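You operate a simulated robot arm through the tools that you are given. There is no shell and no other tool.

The job below is to be done with a simulated two-armed robot. You get a single attempt, and the scene is never put back.

Task
Vent only the header and scrub the oily mark off the ledge.
Fine: shut the grey slider and all open blue-tipped handles first, bleed at the black header knob to zero, shut it. Wet the yellow sponge on the dish of water; put it back. What is to be rubbed or washed off counts as gone when no trace of it is left.

The check looks at the end state, three seconds after you hand in, the way a careful person would. Anything else that was tipped, shoved, dropped, spilled or broken makes it a failure.

Robot
Two 7-joint arms with fingered hands on one trunk, on a base that moves. Base frame: it is fixed to the floor where the robot stands at the start and does not move with it; the origin is under the middle of the robot, x ahead of it, y to its left, z up. Units: m, degrees, N and s.
The left shoulder is at the start at [0.059, 0.174, 1.065], the right one opposite. With the tool pointing down near the work surface each hand reaches from about 0.1 to 0.7 m from the robot's upright axis, wherever it stands, measured 20 degrees to its own side. Places, roughly: black knob under the header [-2.2, 0.2, 1.1]; blue-tipped handle under the big left gauge [-2.4, 0.5, 1.4]; blue-tipped handle under the left steel box [-2.3, 0.4, 1.4]; blue-tipped handle under the left teal transmitter [-2.2, 0.2, 1.4]; blue-tipped handle under the slim sensor [-2.4, 0.4, 1.1]; green-faced cap (3x3x3 cm) [-2.3, 0.4, 1.3]; grey slider sleeve [-2.1, 0.2, 1.1]; oily mark on the ledge [-2.2, 0, 1]; orange-faced cap (3x3x3 cm) [-2.4, 0.5, 1]; red-tipped handle under the big left gauge [-2.4, 0.5, 1.4]; red-tipped handle under the left steel box [-2.3, 0.3, 1.4]; red-tipped handle under the left teal transmitter [-2.2, 0.2, 1.4]; red-tipped handle under the slim sensor [-2.3, 0.4, 1.1]; small header gauge [-2.2, 0.3, 1.1]; white dish of water [-2.25, -0.25, 1]; white-faced cap (3x3x3 cm) [-2.2, 0.3, 1.3]; yellow cloth [-2, -0.25, 1]; yellow sponge [-2, -0.25, 1]; yellow-faced cap [-2.5, 0.5, 1.25]. Payload 3.8 kg a hand.
The TCP of each hand is the grasp point between the finger pads, 0.026 m short of the fingertips. In the tool frame z runs along the fingers and y along their closing line. The gripper opens to 0.132 m; its body begins 0.073 m behind the TCP. The gripper is a hand of 3 fingers: y runs from the thumb to the fingers, the wrist lies at [0, 0, -0.224] in the tool frame, and closing takes about 1.5 s.
Orientation is told as [roll, pitch, yaw] about the base's x, y, z axes, in that order, counted from this pose: with the fingers straight down and closing along the base's y, the tool's x points along the base's -x, its y along +y and its z along -z.

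Tools
- The arms move only by the tool jog_arm. It takes "left_moves", "right_moves" or both (then of equal length, played together; a hand with none holds still); each is a list that holds one entry, the list of rows, each a list of 6 numbers: the shift along the tool's x, y, z in units of 400 mm (1.0 is 400 mm), then the turn, a rotation vector about the tool's x, y, z in units of 180 degrees (1.0 is 180 degrees). In form: [[[dx, dy, dz, rx, ry, rz], ...]]. A call has 1 to 20 rows; each row is the pose to reach, as a shift and turn from the pose commanded when the call began, along the tool's axes at that moment. "left_gripper" and "right_gripper" are, for a hand that has rows, the finger opening in m, from 0 to 0.132, set as the call begins (left out, the last holds). A call with a number of a shift or a turn outside -1 to 1 is refused whole. Each row takes 0.2 s and may step no farther than 0.05 m and 8.6 degrees from the row before; otherwise, or with a gripper value out of range, the whole call is refused. A pose out of reach is approached as far as the arm can. The call stops where the force on the tool passes 40 N (or 10 N more than at its start, if that is more) or the arm is blocked; 0.2 s more then pass. Each finger travels about 0.108 m/s and halts on what it meets, pressing with about 22 N; the grip force reading is that of the motor and also rises with nothing between the fingers. The clock runs only during rows and for 0.2 s after the last one: add rows that repeat a pose to give the fingers time. The reply holds the time, the measured pose of the TCP, the force on the tool along the base axes, the opening and the grip force, in the units named above and with some noise, with the torque about the TCP (base axes, N m) and any sound that the robot's microphone picked up, and new pictures: "pictures" is both (left out), scene, wrist or none (wrist: the cameras of the hands that moved).
- Cameras (640 x 400 px; columns grow to the right, rows downward): "scene" is now at [0.1795, 0.011, 1.0148]; the picture's right is [-0.05, -1.00, 0.00], its down [0.29, -0.01, -0.96] and it looks along [0.96, -0.05, 0.29] (base axes); focal length 293 px, centre (320, 200). "left" rides on the left gripper at [-0.062, 0.003, -0.092] in its tool frame; the picture's right is [-0.05, -1.00, 0.00], its down [0.83, -0.04, -0.56] and it looks along [0.55, -0.03, 0.83] (tool axes); focal length 230 px, centre (320, 200). "right" rides on the right gripper at [0.062, 0.003, -0.092] in its tool frame; the picture's right is [-0.05, 1.00, 0.00], its down [-0.83, -0.04, -0.56] and it looks along [-0.55, -0.03, 0.83] (tool axes); focal length 230 px, centre (320, 200). There is no depth. A picture from a camera that has moved, and an enlarged one, comes with that camera's place and axes in the base frame and with its lens. The place of the scene camera against the robot may be out by one fixed shift of up to 0.025 m in any direction.
- move_column(by): moves the trunk up (or, below 0, down) by that many m; the arms and the scene camera ride with it, the base frame stays. It gives what a move gives, with no picture.
- steer(legs): drives the robot by 1 to 6 legs, each [ahead, left, turn to the left] in m, m and degrees, along the robot's own axes; the way and the turn of a leg run together, so that a leg with both is an arc; at most 1.5 m and 180 degrees a leg. The arms and the cameras ride along, it lands a little off, and it stops where it bumps. It gives what a move gives, and a new picture of the scene camera.
- finger_targets(finger1, finger2, thumb_bend, hand): sets how far each is bent, from 0 (flat) to 1 (curled in); at 0.3 the hand is open as for a grip, at 0.7 the pads meet at the TCP. One left out holds its place. A second passes; each finger stops where it meets its share of the squeeze, and holds until it gets a number again. A gripper value or a shape takes the hand back. It gives what a move gives, with no picture; readings hold the bend of each and the force on the fingers (four entries, about 0 where the hand has none), thumb and palm.
- set_grasp(shape, hand): the hand has 3 fingers and takes this shape, open, in about a second: jaw (thumb against the fingers, like two jaws); tri (thumb and two fingers); tip (a fingertip pinch); poke (one finger out to press); point (the index stretched); flat (the hand flat); cup (the hand cupped); fist (a fist). The gripper value then closes the fingers along that shape, each until it touches; the sizes above hold for jaw. It gives what a move gives, with no picture.
- head_to(pan, tilt): turns the head with the scene camera to pan (to the left, within 60 degrees either way) and tilt (down, from -29 to 69), counted from straight ahead of the robot (the tilt from the chest, where the trunk bows). It gives what a move gives, and a new picture of the scene camera.
- inspect(camera, box): a new picture of the part [left, top, right, bottom] of that camera's present view, enlarged. It takes no simulated time.
- job_done(): hands the job in; it is judged then, once.

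Places have to be worked out from the pictures, the camera data and where the tool is seen. Open the grippers and draw the arms clear of the work before you hand the job in, unless the task says otherwise.

The tools are called as name(argument=value, ...) on one line, values as JSON. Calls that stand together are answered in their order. jog_arm: Moves the arms, as the interface text tells. Its arguments: {"type":"object","properties":{"left_moves":{"type":"array","items":{"type":"array","items":{"type":"array","items":{"type":"number"}}}},"left_gripper":{"type":"number"},"right_moves":{"type":"array","items":{"type":"array","items":{"type":"array","items":{"type":"number"}}}},"right_gripper":{"type":"number"},"pictures":{"type":"string","enum":["both","scene","wrist","none"]}},"required":[]} The other tools are called the same way: move_column (by) moves the trunk up or down; set_grasp (shape, hand) gives the hand a shape; finger_targets (finger1, finger2, thumb_bend, hand) moves the fingers one by one; steer (legs) drives the base; head_to (pan, tilt) turns the head that bears the scene camera; inspect (camera, box) takes an enlarged picture of a part of a camera's view; job_done () hands the job in.

At the start:

```text
time_s: 0.0
left_position: [0.5417, 0.2226, 1.1643]
left_orientation: [0.0, 0.0, 0.0]
left_ft_force: [-0.2, -0.8, -0.3]
left_moment: [-0.02, -0.02, -0.01]
left_opening: 0.1321
left_gripper_force: 0.1
left_shape: jaw
left_bend: [0.3, 0.3, 0.3]
left_finger forces: [0.0, 0.1, 0.0, 0.0, 0.0, 0.0]
right_position: [0.4113, -0.1534, 1.1102]
right_orientation: [0.1, 0.0, 0.0]
right_ft_force: [0.3, 0.1, 0.6]
right_moment: [0.0, -0.02, -0.01]
right_opening: 0.1319
right_gripper_force: 0.2
right_shape: jaw
right_bend: [0.3, 0.3, 0.3]
right_finger forces: [0.0, 0.1, 0.1, 0.0, 0.1, 0.1]
trunk travel left (down, up): [-0.375, 0.107]
robot x, y, heading: [-0.0051, -0.0015, 0.0]
head pan, tilt (commanded): [-2.7, -16.9]
```

scene: 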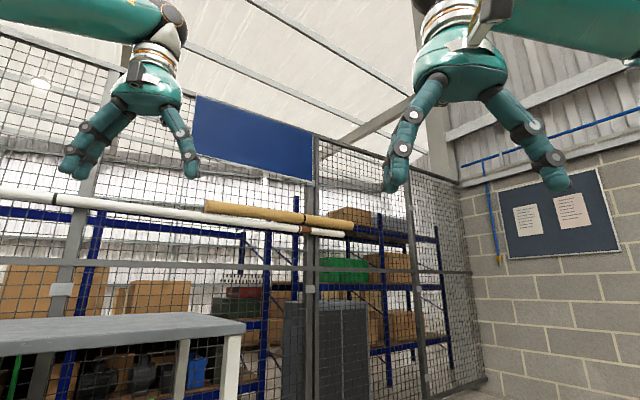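
right: 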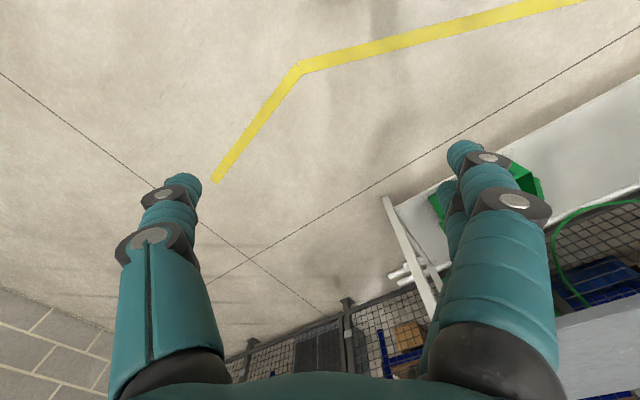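
left: 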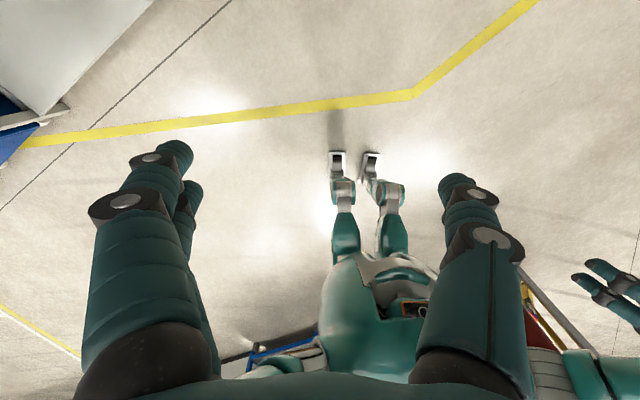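

The work lies behind the robot (x about -2.2), and the pictures show only the cage and shelves ahead. I turn the robot in place by 180 degrees to look at it from afar first.

steer(legs=[[0, 0, 180]])

```text
time_s: 7.8
left_position: [-0.5388, -0.2293, 1.1652]
left_orientation: [-0.1, 0.0, -179.4]
left_ft_force: [-0.1, -0.3, -0.7]
left_moment: [0.02, 0.04, -0.02]
left_opening: 0.1319
left_gripper_force: 0.0
left_shape: jaw
left_bend: [0.3, 0.3, 0.3]
left_finger forces: [0.0, 0.1, 0.0, 0.0, 0.0, 0.0]
right_position: [-0.412, 0.1497, 1.1094]
right_orientation: [0.1, 0.1, -179.4]
right_ft_force: [0.0, 0.1, 0.6]
right_moment: [0.02, -0.02, 0.0]
right_opening: 0.1317
right_gripper_force: 0.0
right_shape: jaw
right_bend: [0.3, 0.3, 0.3]
right_finger forces: [0.1, 0.1, 0.1, 0.1, 0.0, 0.0]
trunk travel left (down, up): [-0.375, 0.107]
robot x, y, heading: [-0.0015, 0.0025, -179.3]
head pan, tilt (commanded): [-2.7, -16.9]
camera scene: at [-0.1677, 0.0166, 1.0148], right [0.04, 1.0, 0.0], down [-0.29, 0.01, -0.96], along [-0.96, 0.04, 0.29], focal length 293 px, centre (320, 200)
```

scene: 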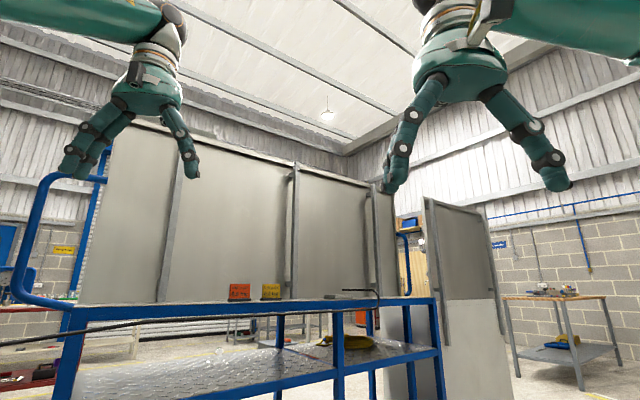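

I see a blue trolley with grey sheets standing on it; the manifold is not yet evident, perhaps behind the sheet. I level the head to see more.

head_to(pan=0, tilt=10)

inspect(camera="scene", box=[160, 50, 480, 250])

```text
time_s: 8.7
left_position: [-0.5383, -0.2297, 1.1651]
left_orientation: [0.0, 0.0, -179.4]
left_ft_force: [0.9, 0.3, 0.7]
left_moment: [-0.04, -0.03, -0.01]
left_opening: 0.1319
left_gripper_force: 0.0
left_shape: jaw
left_bend: [0.3, 0.3, 0.3]
left_finger forces: [0.0, 0.0, 0.0, 0.0, 0.0, 0.1]
right_position: [-0.4127, 0.1505, 1.1097]
right_orientation: [-0.1, 0.0, -179.4]
right_ft_force: [0.3, 0.5, 0.1]
right_moment: [0.0, 0.02, -0.02]
right_opening: 0.132
right_gripper_force: 0.2
right_shape: jaw
right_bend: [0.3, 0.3, 0.3]
right_finger forces: [0.1, 0.0, 0.1, 0.0, 0.0, 0.0]
trunk travel left (down, up): [-0.375, 0.107]
robot x, y, heading: [-0.0029, -0.0007, -179.4]
head pan, tilt (commanded): [0.0, 10.0]
camera scene: at [-0.1819, 0.0128, 0.9738], right [-0.01, 1.0, 0.0], down [0.17, 0.0, -0.98], along [-0.98, -0.01, -0.17], focal length 293 px, centre (320, 200)
```

scene: 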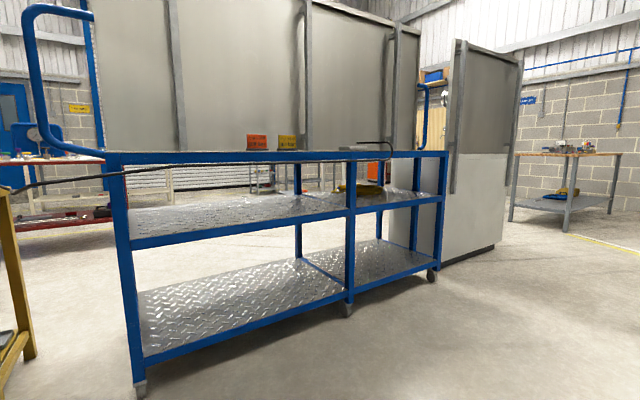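

```text
2.00 times, centred on (320, 150) of scene
camera zoom: at [-0.1819, 0.0128, 0.9738], right [-0.01, 1.0, 0.0], down [0.17, 0.0, -0.98], along [-0.98, -0.01, -0.17], focal length 585 px, centre (320, 300)
```

zoom: 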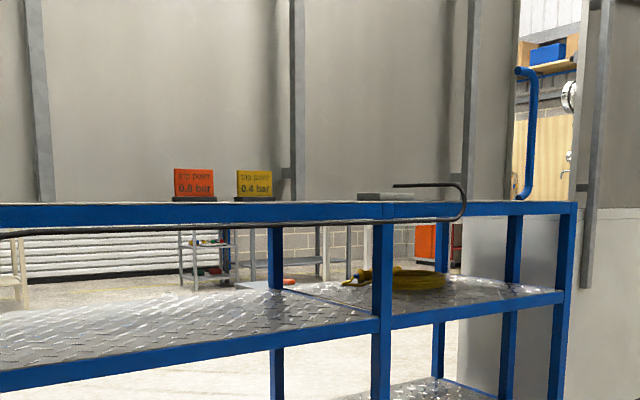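

The trolley runs diagonally (left front foot about (-1.2,-0.65), right about (-2.3,0.8)) and a grey sheet on it hides what is behind. I pan the head both ways to plan a way around.

head_to(pan=-45, tilt=10)

head_to(pan=45, tilt=10)

```text
time_s: 9.8
left_position: [-0.5384, -0.2294, 1.1649]
left_orientation: [0.0, -0.1, -179.4]
left_ft_force: [0.0, 0.1, 0.0]
left_moment: [0.02, 0.0, 0.02]
left_opening: 0.132
left_gripper_force: 0.0
left_shape: jaw
left_bend: [0.3, 0.3, 0.3]
left_finger forces: [0.0, 0.0, 0.0, 0.1, 0.1, 0.1]
right_position: [-0.413, 0.1515, 1.1102]
right_orientation: [0.0, 0.1, -179.4]
right_ft_force: [-0.3, 0.0, 0.6]
right_moment: [0.02, -0.02, 0.04]
right_opening: 0.132
right_gripper_force: 0.0
right_shape: jaw
right_bend: [0.3, 0.3, 0.3]
right_finger forces: [0.1, 0.1, 0.1, 0.0, 0.0, 0.0]
trunk travel left (down, up): [-0.375, 0.107]
robot x, y, heading: [0.0011, 0.0014, -179.6]
head pan, tilt (commanded): [-45.0, 10.0]
camera scene: at [-0.1554, 0.0788, 0.9737], right [0.7, 0.71, 0.0], down [0.12, -0.12, -0.98], along [-0.7, 0.69, -0.17], focal length 293 px, centre (320, 200)
```

scene: 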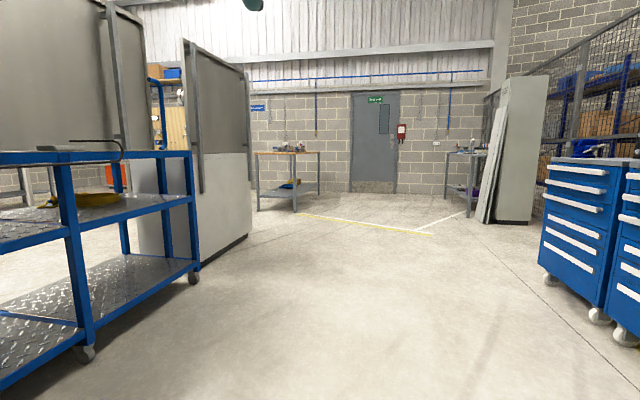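

```text
time_s: 11.4
left_position: [-0.5381, -0.2293, 1.165]
left_orientation: [0.0, 0.1, -179.4]
left_ft_force: [-0.2, -0.5, 0.4]
left_moment: [0.03, -0.01, 0.01]
left_opening: 0.1319
left_gripper_force: 0.1
left_shape: jaw
left_bend: [0.3, 0.3, 0.3]
left_finger forces: [0.0, 0.0, 0.1, 0.0, 0.1, 0.1]
right_position: [-0.4132, 0.1496, 1.1111]
right_orientation: [-0.1, 0.0, -179.5]
right_ft_force: [-0.2, 0.7, 0.8]
right_moment: [0.03, 0.0, 0.0]
right_opening: 0.132
right_gripper_force: 0.0
right_shape: jaw
right_bend: [0.3, 0.3, 0.3]
right_finger forces: [0.1, 0.0, 0.0, 0.0, 0.0, 0.1]
trunk travel left (down, up): [-0.375, 0.107]
robot x, y, heading: [-0.0007, 0.002, -179.4]
head pan, tilt (commanded): [45.0, 10.0]
camera scene: at [-0.154, -0.0526, 0.9737], right [-0.71, 0.7, 0.0], down [0.12, 0.12, -0.98], along [-0.69, -0.7, -0.17], focal length 293 px, centre (320, 200)
```

scene: 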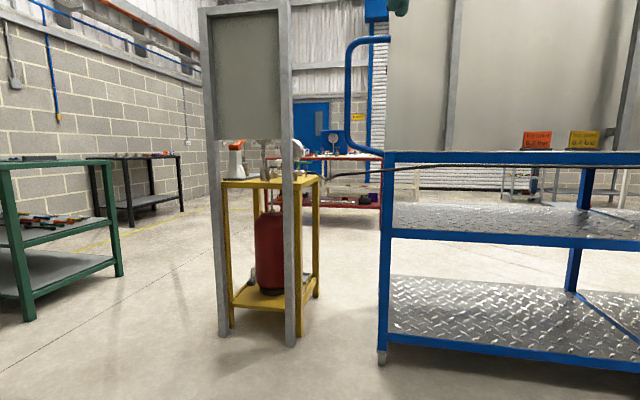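

The panel's working face is on the far side; a corridor about 1.2 m wide runs between the yellow stand (post about (-0.78,-1.43)) and the green table (corner about (-0.04,-2.35)). I turn left and look along the way before I drive it.

steer(legs=[[0, 0, 33]])

head_to(pan=60, tilt=15)

```text
time_s: 13.4
left_position: [-0.3355, -0.4798, 1.1652]
left_orientation: [0.0, 0.1, -147.4]
left_ft_force: [-0.1, -0.5, -0.2]
left_moment: [0.01, 0.0, 0.0]
left_opening: 0.132
left_gripper_force: 0.2
left_shape: jaw
left_bend: [0.3, 0.3, 0.3]
left_finger forces: [0.0, 0.1, 0.0, 0.1, 0.0, 0.0]
right_position: [-0.4294, -0.0918, 1.1097]
right_orientation: [0.0, 0.0, -147.4]
right_ft_force: [-0.1, -0.7, 0.2]
right_moment: [0.02, 0.0, -0.01]
right_opening: 0.1316
right_gripper_force: 0.2
right_shape: jaw
right_bend: [0.3, 0.3, 0.3]
right_finger forces: [0.0, 0.1, 0.1, 0.1, 0.0, 0.0]
trunk travel left (down, up): [-0.375, 0.107]
robot x, y, heading: [0.0002, 0.0011, -147.3]
head pan, tilt (commanded): [45.0, 10.0]
camera scene: at [-0.0939, -0.1272, 0.9737], right [-0.98, 0.21, 0.0], down [0.04, 0.17, -0.98], along [-0.21, -0.96, -0.17], focal length 293 px, centre (320, 200)
```

scene: 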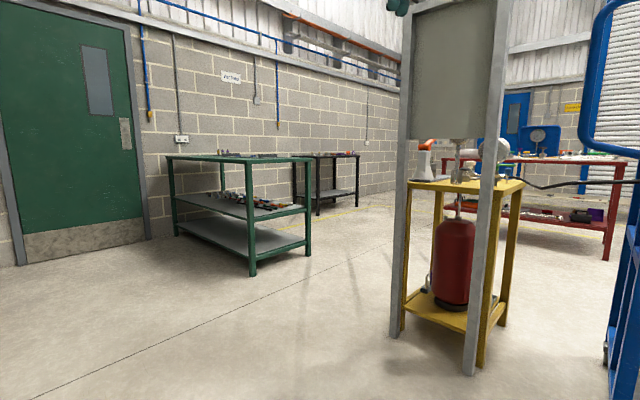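

```text
time_s: 14.2
left_position: [-0.3343, -0.4804, 1.1647]
left_orientation: [0.0, 0.0, -147.4]
left_ft_force: [0.4, 0.1, 0.7]
left_moment: [-0.01, 0.02, 0.01]
left_opening: 0.1318
left_gripper_force: 0.1
left_shape: jaw
left_bend: [0.3, 0.3, 0.3]
left_finger forces: [0.1, 0.0, 0.1, 0.0, 0.0, 0.1]
right_position: [-0.4289, -0.0925, 1.1099]
right_orientation: [0.0, 0.0, -147.4]
right_ft_force: [0.3, -0.5, 0.4]
right_moment: [-0.02, -0.01, 0.02]
right_opening: 0.1317
right_gripper_force: 0.0
right_shape: jaw
right_bend: [0.3, 0.3, 0.3]
right_finger forces: [0.0, 0.1, 0.0, 0.1, 0.0, 0.0]
trunk travel left (down, up): [-0.375, 0.107]
robot x, y, heading: [0.0006, 0.0045, -147.4]
head pan, tilt (commanded): [60.0, 15.0]
camera scene: at [-0.0698, -0.1297, 0.9656], right [-1.0, -0.04, 0.0], down [-0.01, 0.26, -0.97], along [0.04, -0.96, -0.26], focal length 293 px, centre (320, 200)
```

scene: 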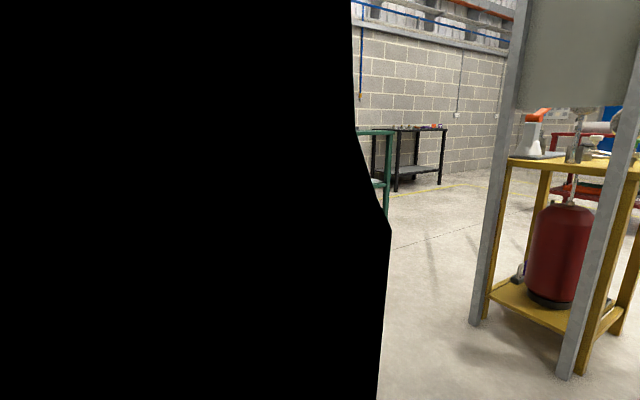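

The floor along the way is clear in the picture; stand posts at about (-0.80,-1.42) and (-0.98,-1.10), green table corner at (-0.03,-2.32). I strafe to the corridor's mouth and then go ahead 1 m along its midline.

steer(legs=[[0.68, 1.3, 0], [1.0, 0, 0]])

head_to(pan=-45, tilt=10)

```text
time_s: 30.6
left_position: [-0.9912, -2.545, 1.1655]
left_orientation: [0.0, 0.0, -144.0]
left_ft_force: [1.1, -0.7, 0.6]
left_moment: [0.0, 0.0, 0.0]
left_opening: 0.1319
left_gripper_force: 0.0
left_shape: jaw
left_bend: [0.3, 0.3, 0.3]
left_finger forces: [0.0, 0.0, 0.1, 0.0, 0.1, 0.0]
right_position: [-1.1093, -2.1631, 1.1104]
right_orientation: [0.0, -0.1, -143.9]
right_ft_force: [1.1, 0.2, -0.5]
right_moment: [-0.03, -0.02, 0.01]
right_opening: 0.132
right_gripper_force: 0.0
right_shape: jaw
right_bend: [0.3, 0.3, 0.3]
right_finger forces: [0.0, 0.0, 0.0, 0.0, 0.0, 0.0]
trunk travel left (down, up): [-0.375, 0.107]
robot x, y, heading: [-0.6864, -2.0466, -144.1]
head pan, tilt (commanded): [60.0, 15.0]
camera scene: at [-0.7465, -2.18, 0.9655], right [-0.99, -0.1, 0.0], down [-0.03, 0.26, -0.97], along [0.1, -0.96, -0.26], focal length 293 px, centre (320, 200)
```

scene: 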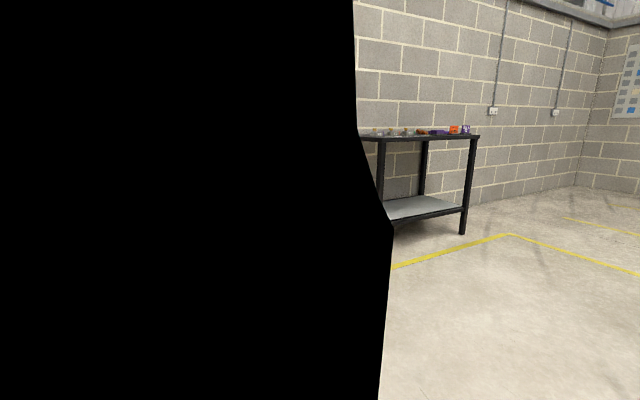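

```text
time_s: 32.5
left_position: [-0.9909, -2.5449, 1.1649]
left_orientation: [-0.1, 0.0, -144.0]
left_ft_force: [0.3, -0.9, -0.2]
left_moment: [0.02, 0.02, 0.02]
left_opening: 0.1318
left_gripper_force: 0.0
left_shape: jaw
left_bend: [0.3, 0.3, 0.3]
left_finger forces: [0.1, 0.0, 0.0, 0.1, 0.0, 0.0]
right_position: [-1.1082, -2.1631, 1.1109]
right_orientation: [0.0, 0.0, -144.0]
right_ft_force: [-0.4, 0.6, -0.7]
right_moment: [-0.05, -0.01, 0.0]
right_opening: 0.1318
right_gripper_force: 0.0
right_shape: jaw
right_bend: [0.3, 0.3, 0.3]
right_finger forces: [0.0, 0.1, 0.0, 0.1, 0.1, 0.0]
trunk travel left (down, up): [-0.375, 0.107]
robot x, y, heading: [-0.6884, -2.0454, -143.6]
head pan, tilt (commanded): [-45.0, 10.0]
camera scene: at [-0.848, -2.0726, 0.9737], right [0.16, 0.99, 0.0], down [0.17, -0.03, -0.98], along [-0.97, 0.15, -0.17], focal length 293 px, centre (320, 200)
```

scene: 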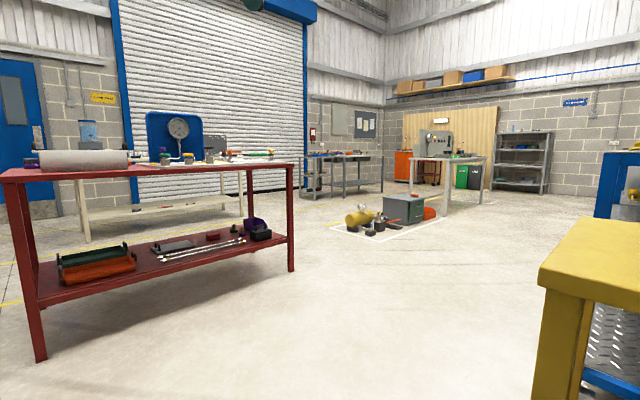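

The far side is open: the red table's near edge lies about 1.7 m from the trolley's back. I go ahead 1.1 m, turn right to run alongside the panel and go ahead, then look right at the panel.

steer(legs=[[1.1, 0, 0], [0, 0, -90], [1.3, 0, 0]])

head_to(pan=-45, tilt=0)

```text
time_s: 48.1
left_position: [-2.8263, -1.2621, 1.1653]
left_orientation: [0.1, 0.0, 125.4]
left_ft_force: [-0.7, -0.5, 0.7]
left_moment: [-0.06, -0.01, 0.01]
left_opening: 0.1322
left_gripper_force: 0.1
left_shape: jaw
left_bend: [0.3, 0.3, 0.3]
left_finger forces: [0.1, 0.0, 0.1, 0.1, 0.1, 0.1]
right_position: [-2.4445, -1.1494, 1.1105]
right_orientation: [0.1, 0.0, 125.3]
right_ft_force: [-0.4, -1.0, 0.3]
right_moment: [0.07, -0.02, -0.04]
right_opening: 0.1319
right_gripper_force: 0.0
right_shape: jaw
right_bend: [0.3, 0.3, 0.3]
right_finger forces: [0.1, 0.1, 0.1, 0.1, 0.0, 0.0]
trunk travel left (down, up): [-0.375, 0.107]
robot x, y, heading: [-2.3314, -1.5739, 125.3]
head pan, tilt (commanded): [-45.0, 10.0]
camera scene: at [-2.3653, -1.3905, 0.9737], right [0.99, -0.17, 0.0], down [-0.03, -0.17, -0.98], along [0.16, 0.97, -0.17], focal length 293 px, centre (320, 200)
```

scene: 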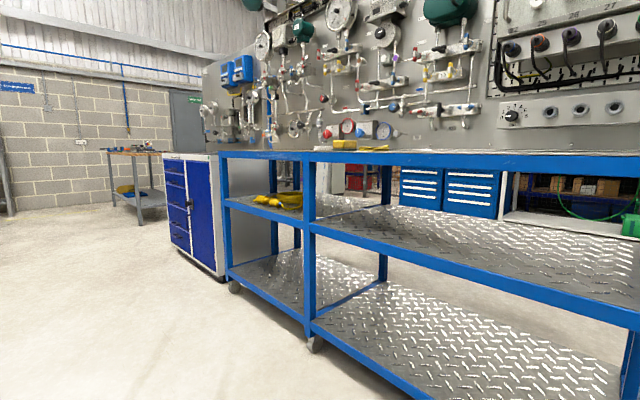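

```text
time_s: 48.9
left_position: [-2.8263, -1.2654, 1.1652]
left_orientation: [0.0, 0.0, 125.4]
left_ft_force: [0.7, -0.1, 0.9]
left_moment: [0.01, 0.0, 0.02]
left_opening: 0.1318
left_gripper_force: 0.0
left_shape: jaw
left_bend: [0.3, 0.3, 0.3]
left_finger forces: [0.0, 0.0, 0.1, 0.0, 0.1, 0.0]
right_position: [-2.4428, -1.1504, 1.11]
right_orientation: [-0.1, 0.0, 125.3]
right_ft_force: [0.8, -0.2, -0.2]
right_moment: [-0.01, 0.03, -0.02]
right_opening: 0.1319
right_gripper_force: 0.1
right_shape: jaw
right_bend: [0.3, 0.3, 0.3]
right_finger forces: [0.0, 0.0, 0.0, 0.0, 0.1, 0.0]
trunk travel left (down, up): [-0.375, 0.107]
robot x, y, heading: [-2.3311, -1.5728, 125.7]
head pan, tilt (commanded): [-45.0, 0.0]
camera scene: at [-2.3657, -1.3935, 0.9897], right [0.99, -0.17, 0.0], down [0.0, 0.0, -1.0], along [0.17, 0.99, 0.0], focal length 293 px, centre (320, 200)
```

scene: 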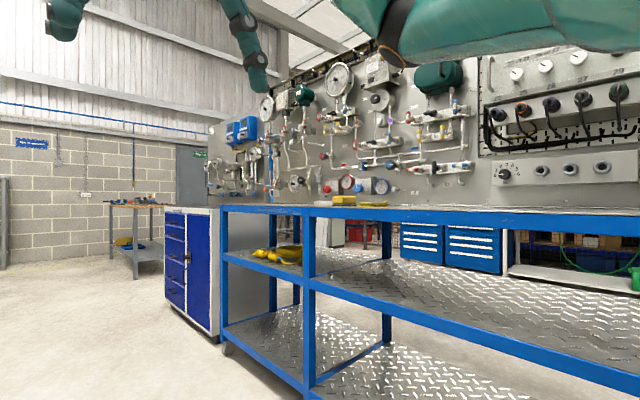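

I now see the working face with manifold, ledge, sponge and cloth. I zoom into the middle before moving closer.

inspect(camera="scene", box=[200, 40, 500, 230])

steer(legs=[[1.15, 0, 0], [0, 0, -91]])

head_to(pan=0, tilt=0)

```text
2.11 times, centred on (350, 135) of scene
camera zoom: at [-2.3657, -1.3935, 0.9897], right [0.99, -0.17, 0.0], down [0.0, 0.0, -1.0], along [0.17, 0.99, 0.0], focal length 616 px, centre (257, 337)
```

zoom: 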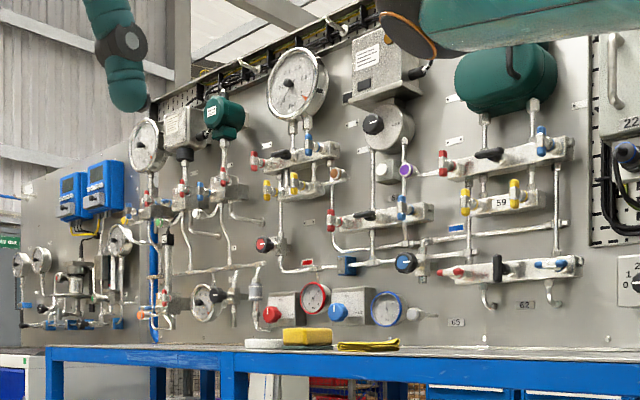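

```text
time_s: 58.5
left_position: [-2.6984, -0.1575, 1.1653]
left_orientation: [0.0, 0.0, 36.8]
left_ft_force: [0.4, -0.5, 0.0]
left_moment: [0.0, 0.01, 0.02]
left_opening: 0.1318
left_gripper_force: 0.1
left_shape: jaw
left_bend: [0.3, 0.3, 0.3]
left_finger forces: [0.0, 0.0, 0.0, 0.1, 0.0, 0.0]
right_position: [-2.5748, -0.5374, 1.1097]
right_orientation: [0.0, 0.1, 36.9]
right_ft_force: [0.6, 0.8, -0.3]
right_moment: [0.0, 0.01, 0.01]
right_opening: 0.1317
right_gripper_force: 0.1
right_shape: jaw
right_bend: [0.3, 0.3, 0.3]
right_finger forces: [0.0, 0.1, 0.0, 0.1, 0.0, 0.1]
trunk travel left (down, up): [-0.375, 0.107]
robot x, y, heading: [-2.9956, -0.6591, 37.0]
head pan, tilt (commanded): [-45.0, 0.0]
camera scene: at [-2.8256, -0.6017, 0.9897], right [-0.14, -0.99, 0.0], down [0.0, 0.0, -1.0], along [0.99, -0.14, 0.0], focal length 293 px, centre (320, 200)
```

scene: 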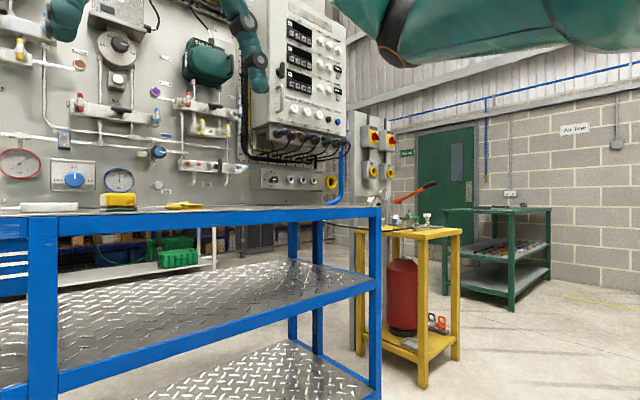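

```text
time_s: 59.6
left_position: [-2.6974, -0.1575, 1.1656]
left_orientation: [0.0, 0.1, 36.9]
left_ft_force: [0.8, 0.2, -0.9]
left_moment: [0.02, 0.02, 0.03]
left_opening: 0.132
left_gripper_force: 0.2
left_shape: jaw
left_bend: [0.3, 0.3, 0.3]
left_finger forces: [0.0, 0.0, 0.0, 0.0, 0.0, 0.0]
right_position: [-2.5746, -0.5375, 1.1092]
right_orientation: [0.0, 0.0, 36.9]
right_ft_force: [0.0, -0.8, 0.2]
right_moment: [-0.03, -0.02, -0.02]
right_opening: 0.1321
right_gripper_force: 0.0
right_shape: jaw
right_bend: [0.3, 0.3, 0.3]
right_finger forces: [0.0, 0.1, 0.0, 0.0, 0.0, 0.0]
trunk travel left (down, up): [-0.375, 0.107]
robot x, y, heading: [-2.9927, -0.6616, 36.7]
head pan, tilt (commanded): [0.0, 0.0]
camera scene: at [-2.8427, -0.535, 0.9897], right [0.6, -0.8, 0.0], down [0.0, 0.0, -1.0], along [0.8, 0.6, 0.0], focal length 293 px, centre (320, 200)
```

scene: 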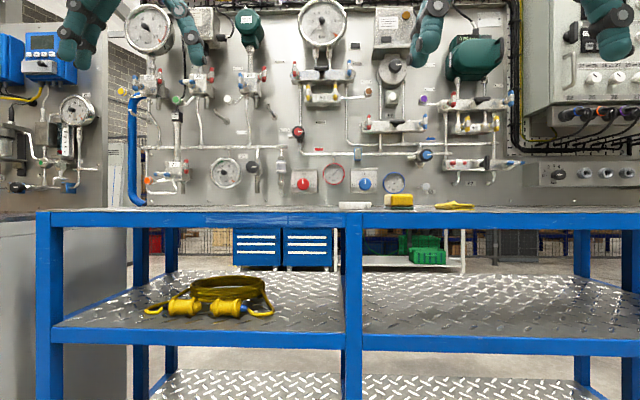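

Facing the panel now; the left four sets (big gauge, steel box, teal transmitter, slim sensor) and the header pipe at z about 1.1 with knob and sleeve show. I zoom in on them.

inspect(camera="scene", box=[100, 50, 300, 130])

inspect(camera="scene", box=[120, 120, 320, 220])

inspect(camera="scene", box=[310, 150, 510, 230])

```text
3.20 times, centred on (200, 90) of scene
camera zoom: at [-2.8427, -0.535, 0.9897], right [0.6, -0.8, 0.0], down [0.0, 0.0, -1.0], along [0.8, 0.6, 0.0], focal length 936 px, centre (704, 552)
```

zoom: 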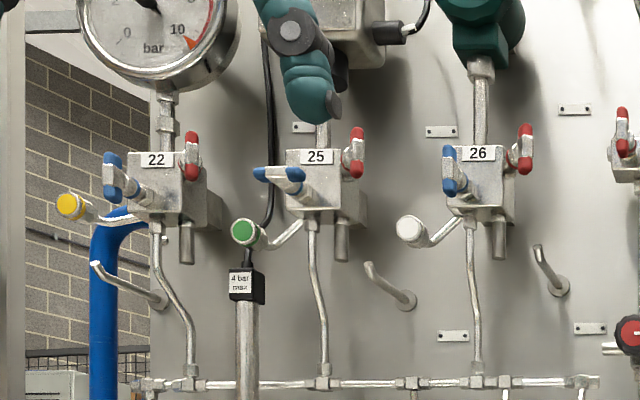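

```text
3.20 times, centred on (220, 170) of scene
camera zoom: at [-2.8427, -0.535, 0.9897], right [0.6, -0.8, 0.0], down [0.0, 0.0, -1.0], along [0.8, 0.6, 0.0], focal length 936 px, centre (640, 296)
```

zoom: 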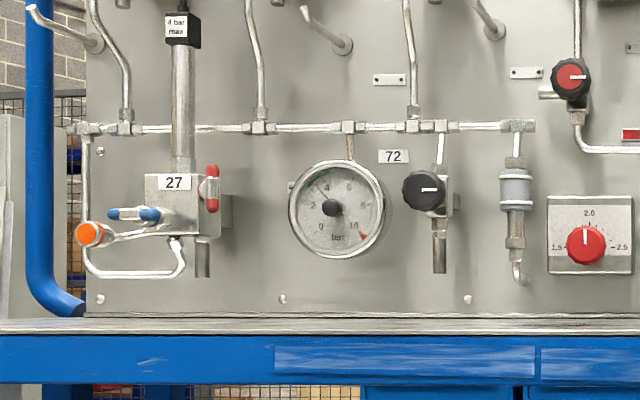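

```text
3.20 times, centred on (410, 190) of scene
camera zoom: at [-2.8427, -0.535, 0.9897], right [0.6, -0.8, 0.0], down [0.0, 0.0, -1.0], along [0.8, 0.6, 0.0], focal length 936 px, centre (32, 232)
```

zoom: 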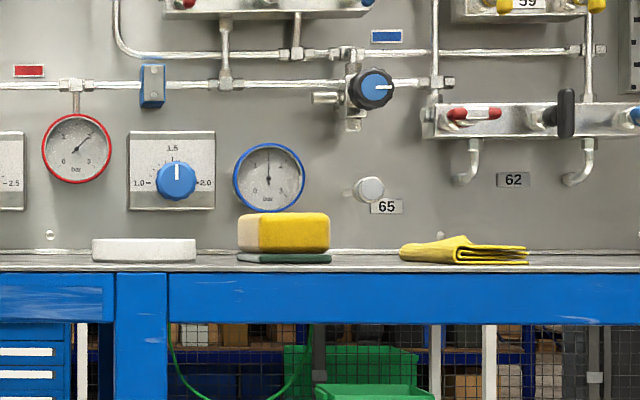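

Manifold 22 and 26 show the blue handle upright (in line with the pipe), 25 and 27 crosswise; the header gauge reads about 3 bar. I turn both hands to point forward while still clear of the panel, drawing them back a little.

jog_arm(left_moves=[[[0.02, 0, 0, 0, -0.045, 0], [0.04, 0, 0, 0, -0.09, 0], [0.06, 0, 0, 0, -0.135, 0], [0.08, 0, 0, 0, -0.18, 0], [0.1, 0, 0, 0, -0.225, 0], [0.12, 0, 0, 0, -0.27, 0], [0.14, 0, 0, 0, -0.315, 0], [0.16, 0, 0, 0, -0.36, 0], [0.18, 0, 0, 0, -0.405, 0], [0.2, 0, 0, 0, -0.45, 0], [0.2, 0, 0, 0, -0.5, 0]]], right_moves=[[[0.0, -0.02, -0.02, 0, -0.045, 0], [0.0, -0.04, -0.04, 0, -0.09, 0], [0.0, -0.06, -0.06, 0, -0.135, 0], [0.0, -0.08, -0.08, 0, -0.18, 0], [0.0, -0.1, -0.1, 0, -0.225, 0], [0.0, -0.12, -0.12, 0, -0.27, 0], [0.0, -0.14, -0.12, 0, -0.315, 0], [0.0, -0.16, -0.12, 0, -0.36, 0], [0.0, -0.18, -0.12, 0, -0.405, 0], [0.0, -0.2, -0.12, 0, -0.45, 0], [0.0, -0.2, -0.12, 0, -0.5, 0]]], pictures="both")

```text
refused: row 11 steps farther than a row can; nothing moved
```

The last row turned by 9 degrees; I spread the turn over 12 rows.

jog_arm(left_moves=[[[0.02, 0, 0, 0, -0.042, 0], [0.04, 0, 0, 0, -0.084, 0], [0.06, 0, 0, 0, -0.126, 0], [0.08, 0, 0, 0, -0.168, 0], [0.1, 0, 0, 0, -0.21, 0], [0.12, 0, 0, 0, -0.252, 0], [0.14, 0, 0, 0, -0.294, 0], [0.16, 0, 0, 0, -0.336, 0], [0.18, 0, 0, 0, -0.378, 0], [0.2, 0, 0, 0, -0.42, 0], [0.2, 0, 0, 0, -0.46, 0], [0.2, 0, 0, 0, -0.5, 0]]], right_moves=[[[0.0, -0.02, -0.02, 0, -0.042, 0], [0.0, -0.04, -0.04, 0, -0.084, 0], [0.0, -0.06, -0.06, 0, -0.126, 0], [0.0, -0.08, -0.08, 0, -0.168, 0], [0.0, -0.1, -0.1, 0, -0.21, 0], [0.0, -0.12, -0.12, 0, -0.252, 0], [0.0, -0.14, -0.12, 0, -0.294, 0], [0.0, -0.16, -0.12, 0, -0.336, 0], [0.0, -0.18, -0.12, 0, -0.378, 0], [0.0, -0.2, -0.12, 0, -0.42, 0], [0.0, -0.2, -0.12, 0, -0.46, 0], [0.0, -0.2, -0.12, 0, -0.5, 0]]], pictures="both")

```text
time_s: 62.2
left_position: [-2.7094, -0.1723, 1.1987]
left_orientation: [-15.9, -89.9, 52.6]
left_ft_force: [-0.1, 0.1, -0.2]
left_moment: [-0.04, -0.01, 0.0]
left_opening: 0.132
left_gripper_force: 0.1
left_shape: jaw
left_bend: [0.3, 0.3, 0.3]
left_finger forces: [0.1, 0.0, 0.1, 0.0, 0.0, 0.0]
left hand out of reach, approached as far as the arm can: row 9, 10, 11, 12
right_position: [-2.4471, -0.5488, 1.2255]
right_orientation: [-25.7, -89.9, 62.5]
right_ft_force: [0.3, 0.3, -0.2]
right_moment: [-0.01, 0.01, -0.05]
right_opening: 0.132
right_gripper_force: 0.2
right_shape: jaw
right_bend: [0.3, 0.3, 0.3]
right_finger forces: [0.1, 0.1, 0.1, 0.0, 0.0, 0.0]
right hand out of reach, approached as far as the arm can: row 8, 9, 10, 11, 12
trunk travel left (down, up): [-0.375, 0.107]
robot x, y, heading: [-2.9972, -0.6633, 36.7]
head pan, tilt (commanded): [0.0, 0.0]
camera scene: at [-2.8413, -0.533, 0.9892], right [0.6, -0.8, 0.0], down [0.0, 0.0, -1.0], along [0.8, 0.6, 0.0], focal length 293 px, centre (320, 200)
camera right: at [-2.5242, -0.5999, 1.1654], right [-0.6, 0.8, 0.05], down [-0.42, -0.37, 0.83], along [0.68, 0.48, 0.55], focal length 230 px, centre (320, 200)
camera left: at [-2.7846, -0.2249, 1.2615], right [0.6, -0.8, 0.05], down [-0.42, -0.37, -0.83], along [0.68, 0.48, -0.56], focal length 230 px, centre (320, 200)
```

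scene: 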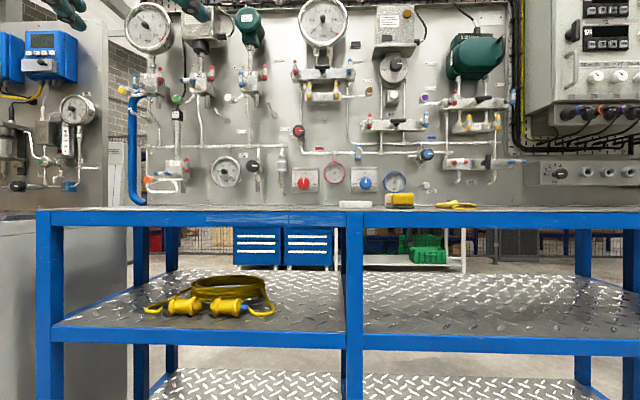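
right: 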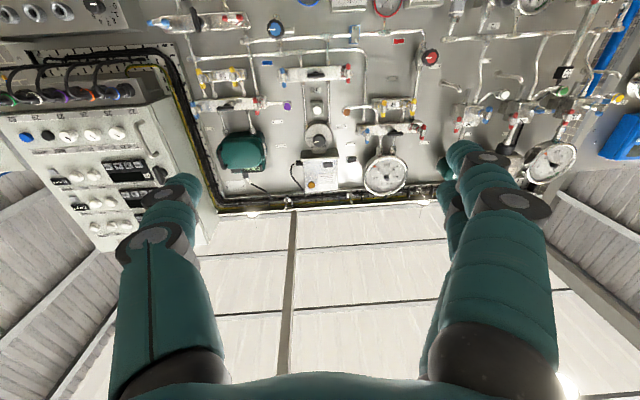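
left: 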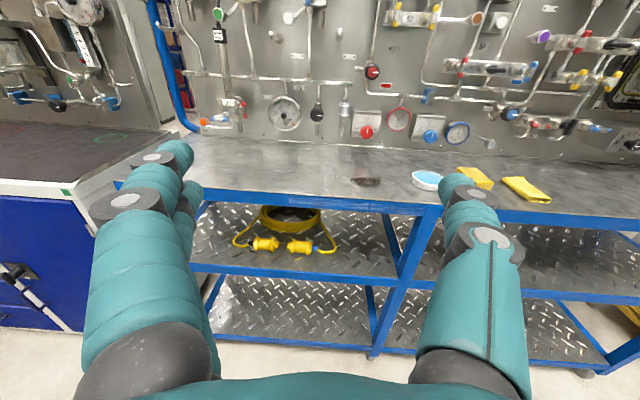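

The wrist view shows the ledge well: oily mark, dish of blue water, sponge and cloth. I zoom on the valves from both wrist cameras to read the handle states.

inspect(camera="right", box=[430, 50, 640, 190])

inspect(camera="left", box=[170, 60, 390, 200])

inspect(camera="scene", box=[110, 40, 290, 130])

inspect(camera="scene", box=[210, 130, 310, 200])

```text
2.86 times, centred on (535, 120) of right
camera zoom: at [-2.5242, -0.5999, 1.1654], right [-0.6, 0.8, 0.05], down [-0.42, -0.37, 0.83], along [0.68, 0.48, 0.55], focal length 657 px, centre (-294, 429)
```

zoom: 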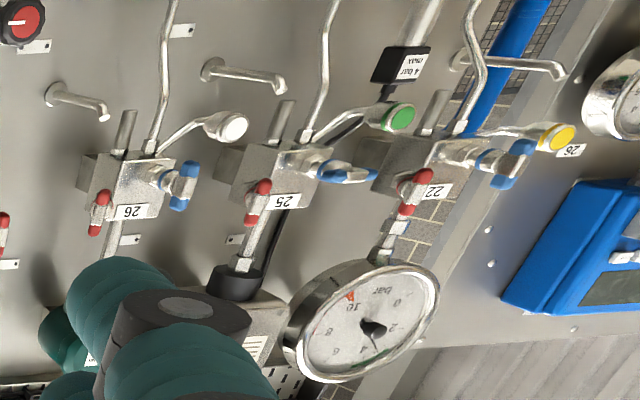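

```text
2.86 times, centred on (280, 130) of left
camera zoom: at [-2.7846, -0.2249, 1.2615], right [0.6, -0.8, 0.05], down [-0.42, -0.37, -0.83], along [0.68, 0.48, -0.56], focal length 657 px, centre (434, 400)
```

zoom: 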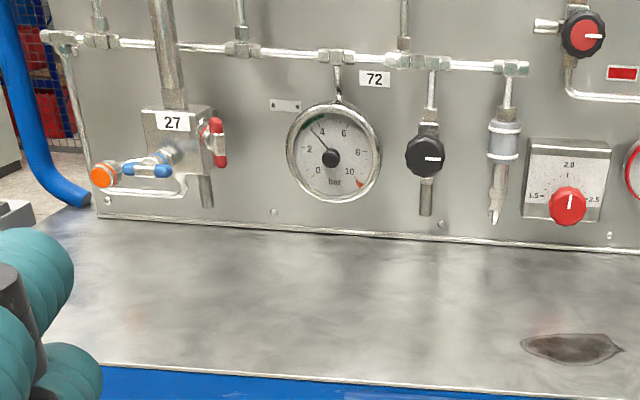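

```text
3.56 times, centred on (200, 85) of scene
camera zoom: at [-2.8413, -0.533, 0.9892], right [0.6, -0.8, 0.0], down [0.0, 0.0, -1.0], along [0.8, 0.6, 0.0], focal length 1041 px, centre (747, 609)
```

zoom: 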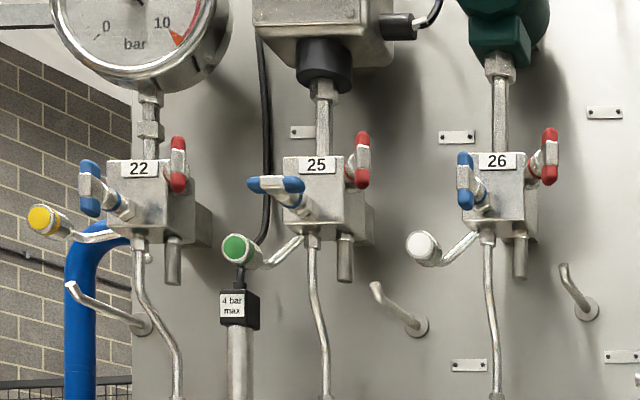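

```text
5.71 times, centred on (260, 165) of scene
camera zoom: at [-2.8413, -0.533, 0.9892], right [0.6, -0.8, 0.0], down [0.0, 0.0, -1.0], along [0.8, 0.6, 0.0], focal length 1672 px, centre (663, 400)
```

zoom: 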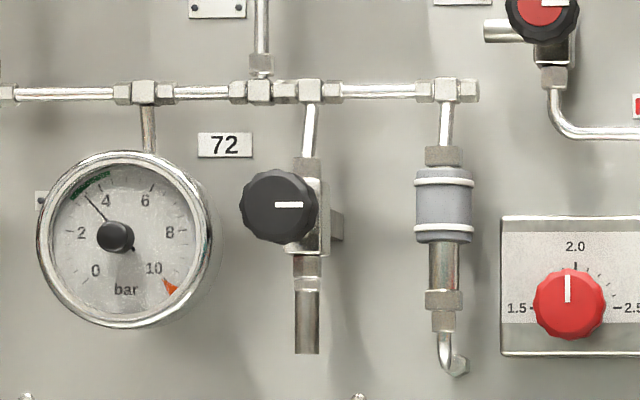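

The 22 and 26 blue handles stand in line with their vertical feed pipes (open), 25 and 27 lie across (shut). To be sure, I compare gauge 22 with the header gauge and look at the other sets' handles for the convention.

inspect(camera="scene", box=[115, 0, 185, 60])

inspect(camera="right", box=[500, 130, 600, 190])

inspect(camera="scene", box=[270, 40, 520, 200])

inspect(camera="scene", box=[0, 60, 120, 200])

```text
6.67 times, centred on (150, 30) of scene
camera zoom: at [-2.8413, -0.533, 0.9892], right [0.6, -0.8, 0.0], down [0.0, 0.0, -1.0], along [0.8, 0.6, 0.0], focal length 1951 px, centre (1453, 1333)
```

zoom: 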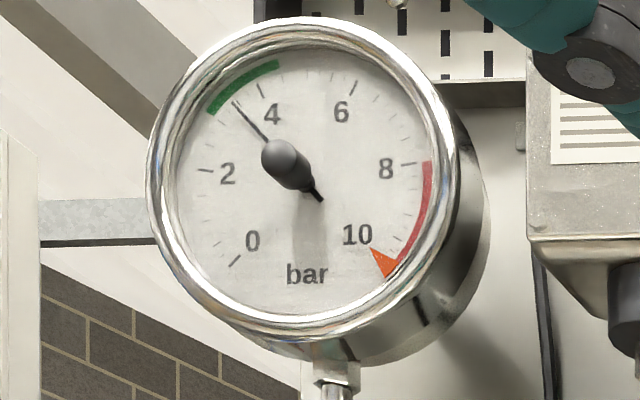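

```text
6.40 times, centred on (550, 160) of right
camera zoom: at [-2.5242, -0.5999, 1.1654], right [-0.6, 0.8, 0.05], down [-0.42, -0.37, 0.83], along [0.68, 0.48, 0.55], focal length 1472 px, centre (-1152, 456)
```

zoom: 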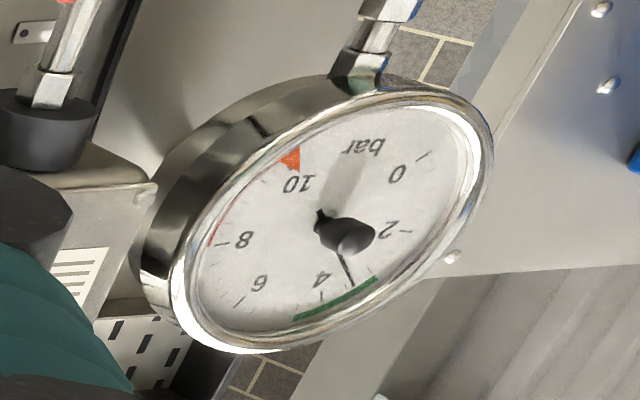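

```text
2.50 times, centred on (395, 120) of scene
camera zoom: at [-2.8413, -0.533, 0.9892], right [0.6, -0.8, 0.0], down [0.0, 0.0, -1.0], along [0.8, 0.6, 0.0], focal length 732 px, centre (132, 400)
```

zoom: 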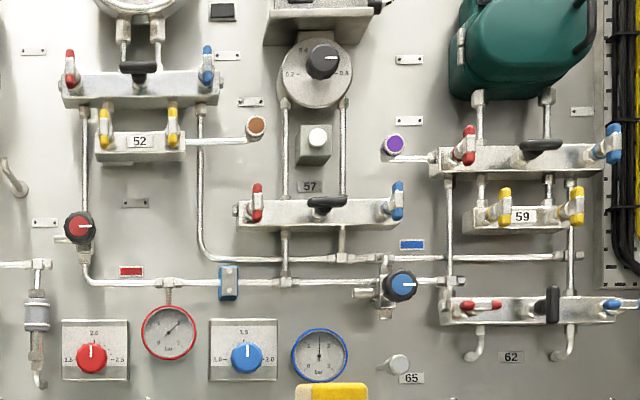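

```text
2.86 times, centred on (60, 130) of scene
camera zoom: at [-2.8413, -0.533, 0.9892], right [0.6, -0.8, 0.0], down [0.0, 0.0, -1.0], along [0.8, 0.6, 0.0], focal length 836 px, centre (1063, 400)
```

zoom: 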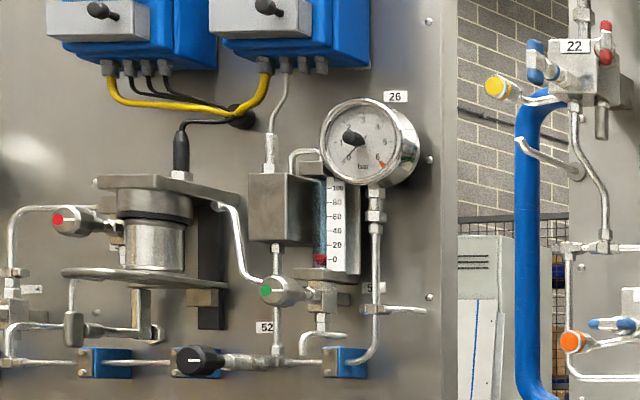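

Gauge 22 reads 3.3 bar just like the header, so upright = open: 22 and 26 must be shut. By triangulation blue 22 sits near a = 0.72 m beyond the planned stand; I drive ahead 0.42 m and left 0.24 m, which leaves the fingertips about 0.15 m short of the handles.

steer(legs=[[0.42, 0.24, 0]])

move_column(by=0.1)

head_to(pan=15, tilt=-10)

```text
time_s: 65.1
left_position: [-2.5138, 0.2739, 1.2006]
left_orientation: [-10.0, -89.9, 46.7]
left_ft_force: [-0.6, -0.1, -0.8]
left_moment: [0.02, -0.03, 0.03]
left_opening: 0.1316
left_gripper_force: 0.0
left_shape: jaw
left_bend: [0.3, 0.3, 0.3]
left_finger forces: [0.0, 0.0, 0.0, 0.0, 0.0, 0.1]
right_position: [-2.2551, -0.1034, 1.2278]
right_orientation: [-5.2, -90.0, 41.8]
right_ft_force: [0.0, 1.3, 0.3]
right_moment: [-0.06, 0.02, -0.01]
right_opening: 0.1319
right_gripper_force: 0.1
right_shape: jaw
right_bend: [0.3, 0.3, 0.3]
right_finger forces: [0.1, 0.0, 0.0, 0.1, 0.1, 0.0]
trunk travel left (down, up): [-0.375, 0.107]
robot x, y, heading: [-2.8011, -0.214, 36.8]
head pan, tilt (commanded): [0.0, 0.0]
camera scene: at [-2.6476, -0.0864, 0.9896], right [0.6, -0.8, 0.0], down [0.0, 0.0, -1.0], along [0.8, 0.6, 0.0], focal length 293 px, centre (320, 200)
```

scene: 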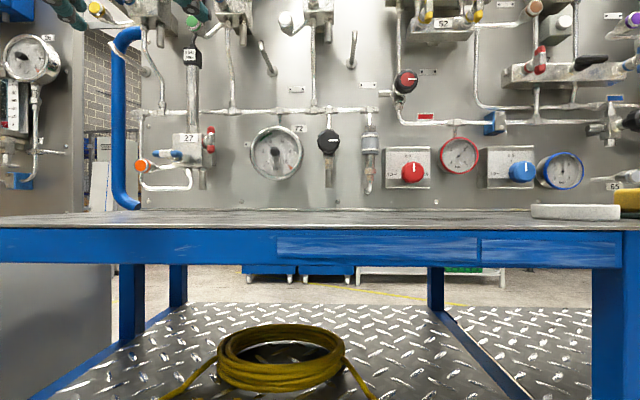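

```text
time_s: 66.4
left_position: [-2.5131, 0.2742, 1.2983]
left_orientation: [-2.9, -89.7, 39.4]
left_ft_force: [-0.4, -0.1, -0.4]
left_moment: [-0.01, 0.0, 0.02]
left_opening: 0.1318
left_gripper_force: 0.2
left_shape: jaw
left_bend: [0.3, 0.3, 0.3]
left_finger forces: [0.0, 0.0, 0.0, 0.1, 0.0, 0.0]
right_position: [-2.2539, -0.1036, 1.3258]
right_orientation: [8.0, -89.8, 28.7]
right_ft_force: [0.9, 0.0, -1.1]
right_moment: [0.0, 0.01, 0.0]
right_opening: 0.1318
right_gripper_force: 0.0
right_shape: jaw
right_bend: [0.3, 0.3, 0.3]
right_finger forces: [0.0, 0.0, 0.0, 0.1, 0.1, 0.0]
trunk travel left (down, up): [-0.475, 0.007]
robot x, y, heading: [-2.8011, -0.2122, 36.8]
head pan, tilt (commanded): [0.0, 0.0]
```

```text
time_s: 67.2
left_position: [-2.5146, 0.273, 1.3]
left_orientation: [-2.2, -89.9, 38.8]
left_ft_force: [-0.4, -0.1, 0.3]
left_moment: [0.02, 0.03, -0.01]
left_opening: 0.1321
left_gripper_force: 0.0
left_shape: jaw
left_bend: [0.3, 0.3, 0.3]
left_finger forces: [0.1, 0.1, 0.0, 0.0, 0.0, 0.1]
right_position: [-2.2555, -0.1034, 1.3271]
right_orientation: [13.0, -90.0, 23.4]
right_ft_force: [0.5, -0.6, -0.7]
right_moment: [-0.01, 0.0, -0.01]
right_opening: 0.1324
right_gripper_force: 0.0
right_shape: jaw
right_bend: [0.3, 0.3, 0.3]
right_finger forces: [0.1, 0.1, 0.0, 0.0, 0.0, 0.0]
trunk travel left (down, up): [-0.475, 0.007]
robot x, y, heading: [-2.8021, -0.21, 36.8]
head pan, tilt (commanded): [15.0, -10.0]
camera scene: at [-2.6569, -0.0664, 1.1364], right [0.78, -0.62, 0.0], down [0.11, 0.14, -0.98], along [0.61, 0.77, 0.17], focal length 293 px, centre (320, 200)
```

scene: 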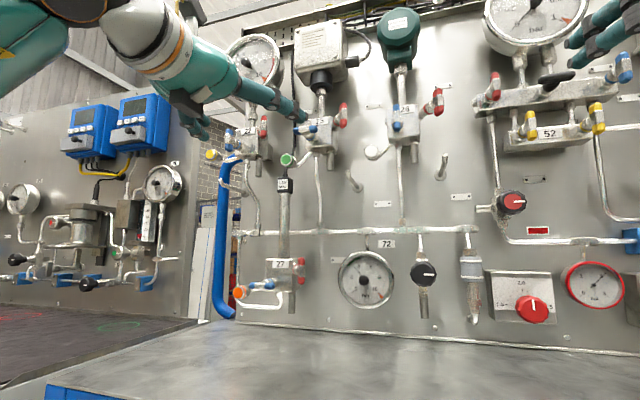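

Trunk is up and the left hand points at the panel at a=-1.85 (panel-normal coordinate). Blue 26 triangulates to a=-1.66, l=1.53, z=1.37; I bring the left hand in front of it, 14 cm short, with the jaws at 6 cm.

jog_arm(left_moves=[[[-0.0283, -0.081, 0.02, 0, 0, 0], [-0.0567, -0.1625, 0.04, 0, 0, 0], [-0.085, -0.244, 0.06, 0, 0, 0], [-0.113, -0.325, 0.08, 0, 0, 0], [-0.1417, -0.406, 0.1, 0, 0, 0], [-0.17, -0.4875, 0.12, 0, 0, 0], [-0.17, -0.4875, 0.12, 0, 0, 0]]], left_gripper=0.06, pictures="both")

```text
time_s: 68.8
left_position: [-2.3579, 0.1466, 1.3665]
left_orientation: [-32.0, -89.9, 68.8]
left_ft_force: [0.3, 1.2, -0.3]
left_moment: [-0.04, 0.01, -0.05]
left_opening: 0.0606
left_gripper_force: 0.1
left_shape: jaw
left_bend: [0.73, 0.73, 0.7]
left_finger forces: [0.0, 0.0, 0.0, 0.0, 0.0, 0.1]
right_position: [-2.2562, -0.1037, 1.327]
right_orientation: [-37.8, -89.9, 74.4]
right_ft_force: [0.0, -0.8, 0.3]
right_moment: [-0.02, -0.01, 0.0]
right_opening: 0.1319
right_gripper_force: 0.1
right_shape: jaw
right_bend: [0.3, 0.3, 0.3]
right_finger forces: [0.1, 0.0, 0.0, 0.0, 0.1, 0.0]
trunk travel left (down, up): [-0.475, 0.007]
robot x, y, heading: [-2.8019, -0.2118, 36.8]
head pan, tilt (commanded): [15.0, -10.0]
camera scene: at [-2.6573, -0.0659, 1.1364], right [0.78, -0.62, 0.0], down [0.11, 0.14, -0.98], along [0.61, 0.77, 0.17], focal length 293 px, centre (320, 200)
camera left: at [-2.4333, 0.0935, 1.4294], right [0.6, -0.8, 0.05], down [-0.42, -0.37, -0.83], along [0.68, 0.47, -0.56], focal length 230 px, centre (320, 200)
```

scene: 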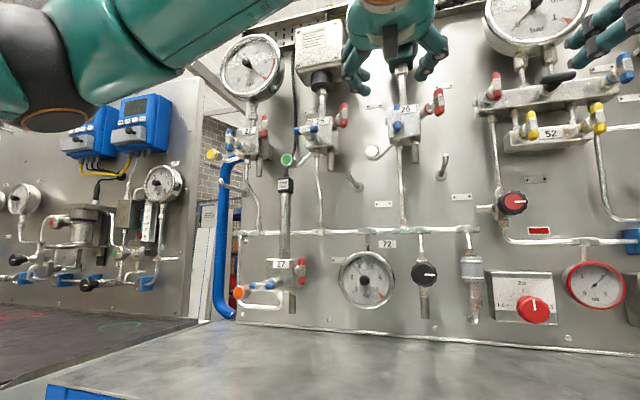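
left: 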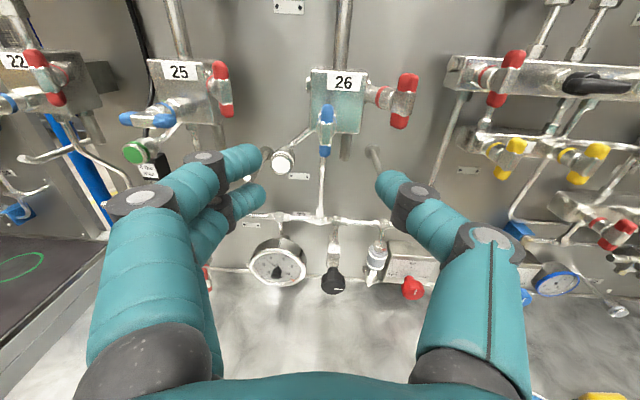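

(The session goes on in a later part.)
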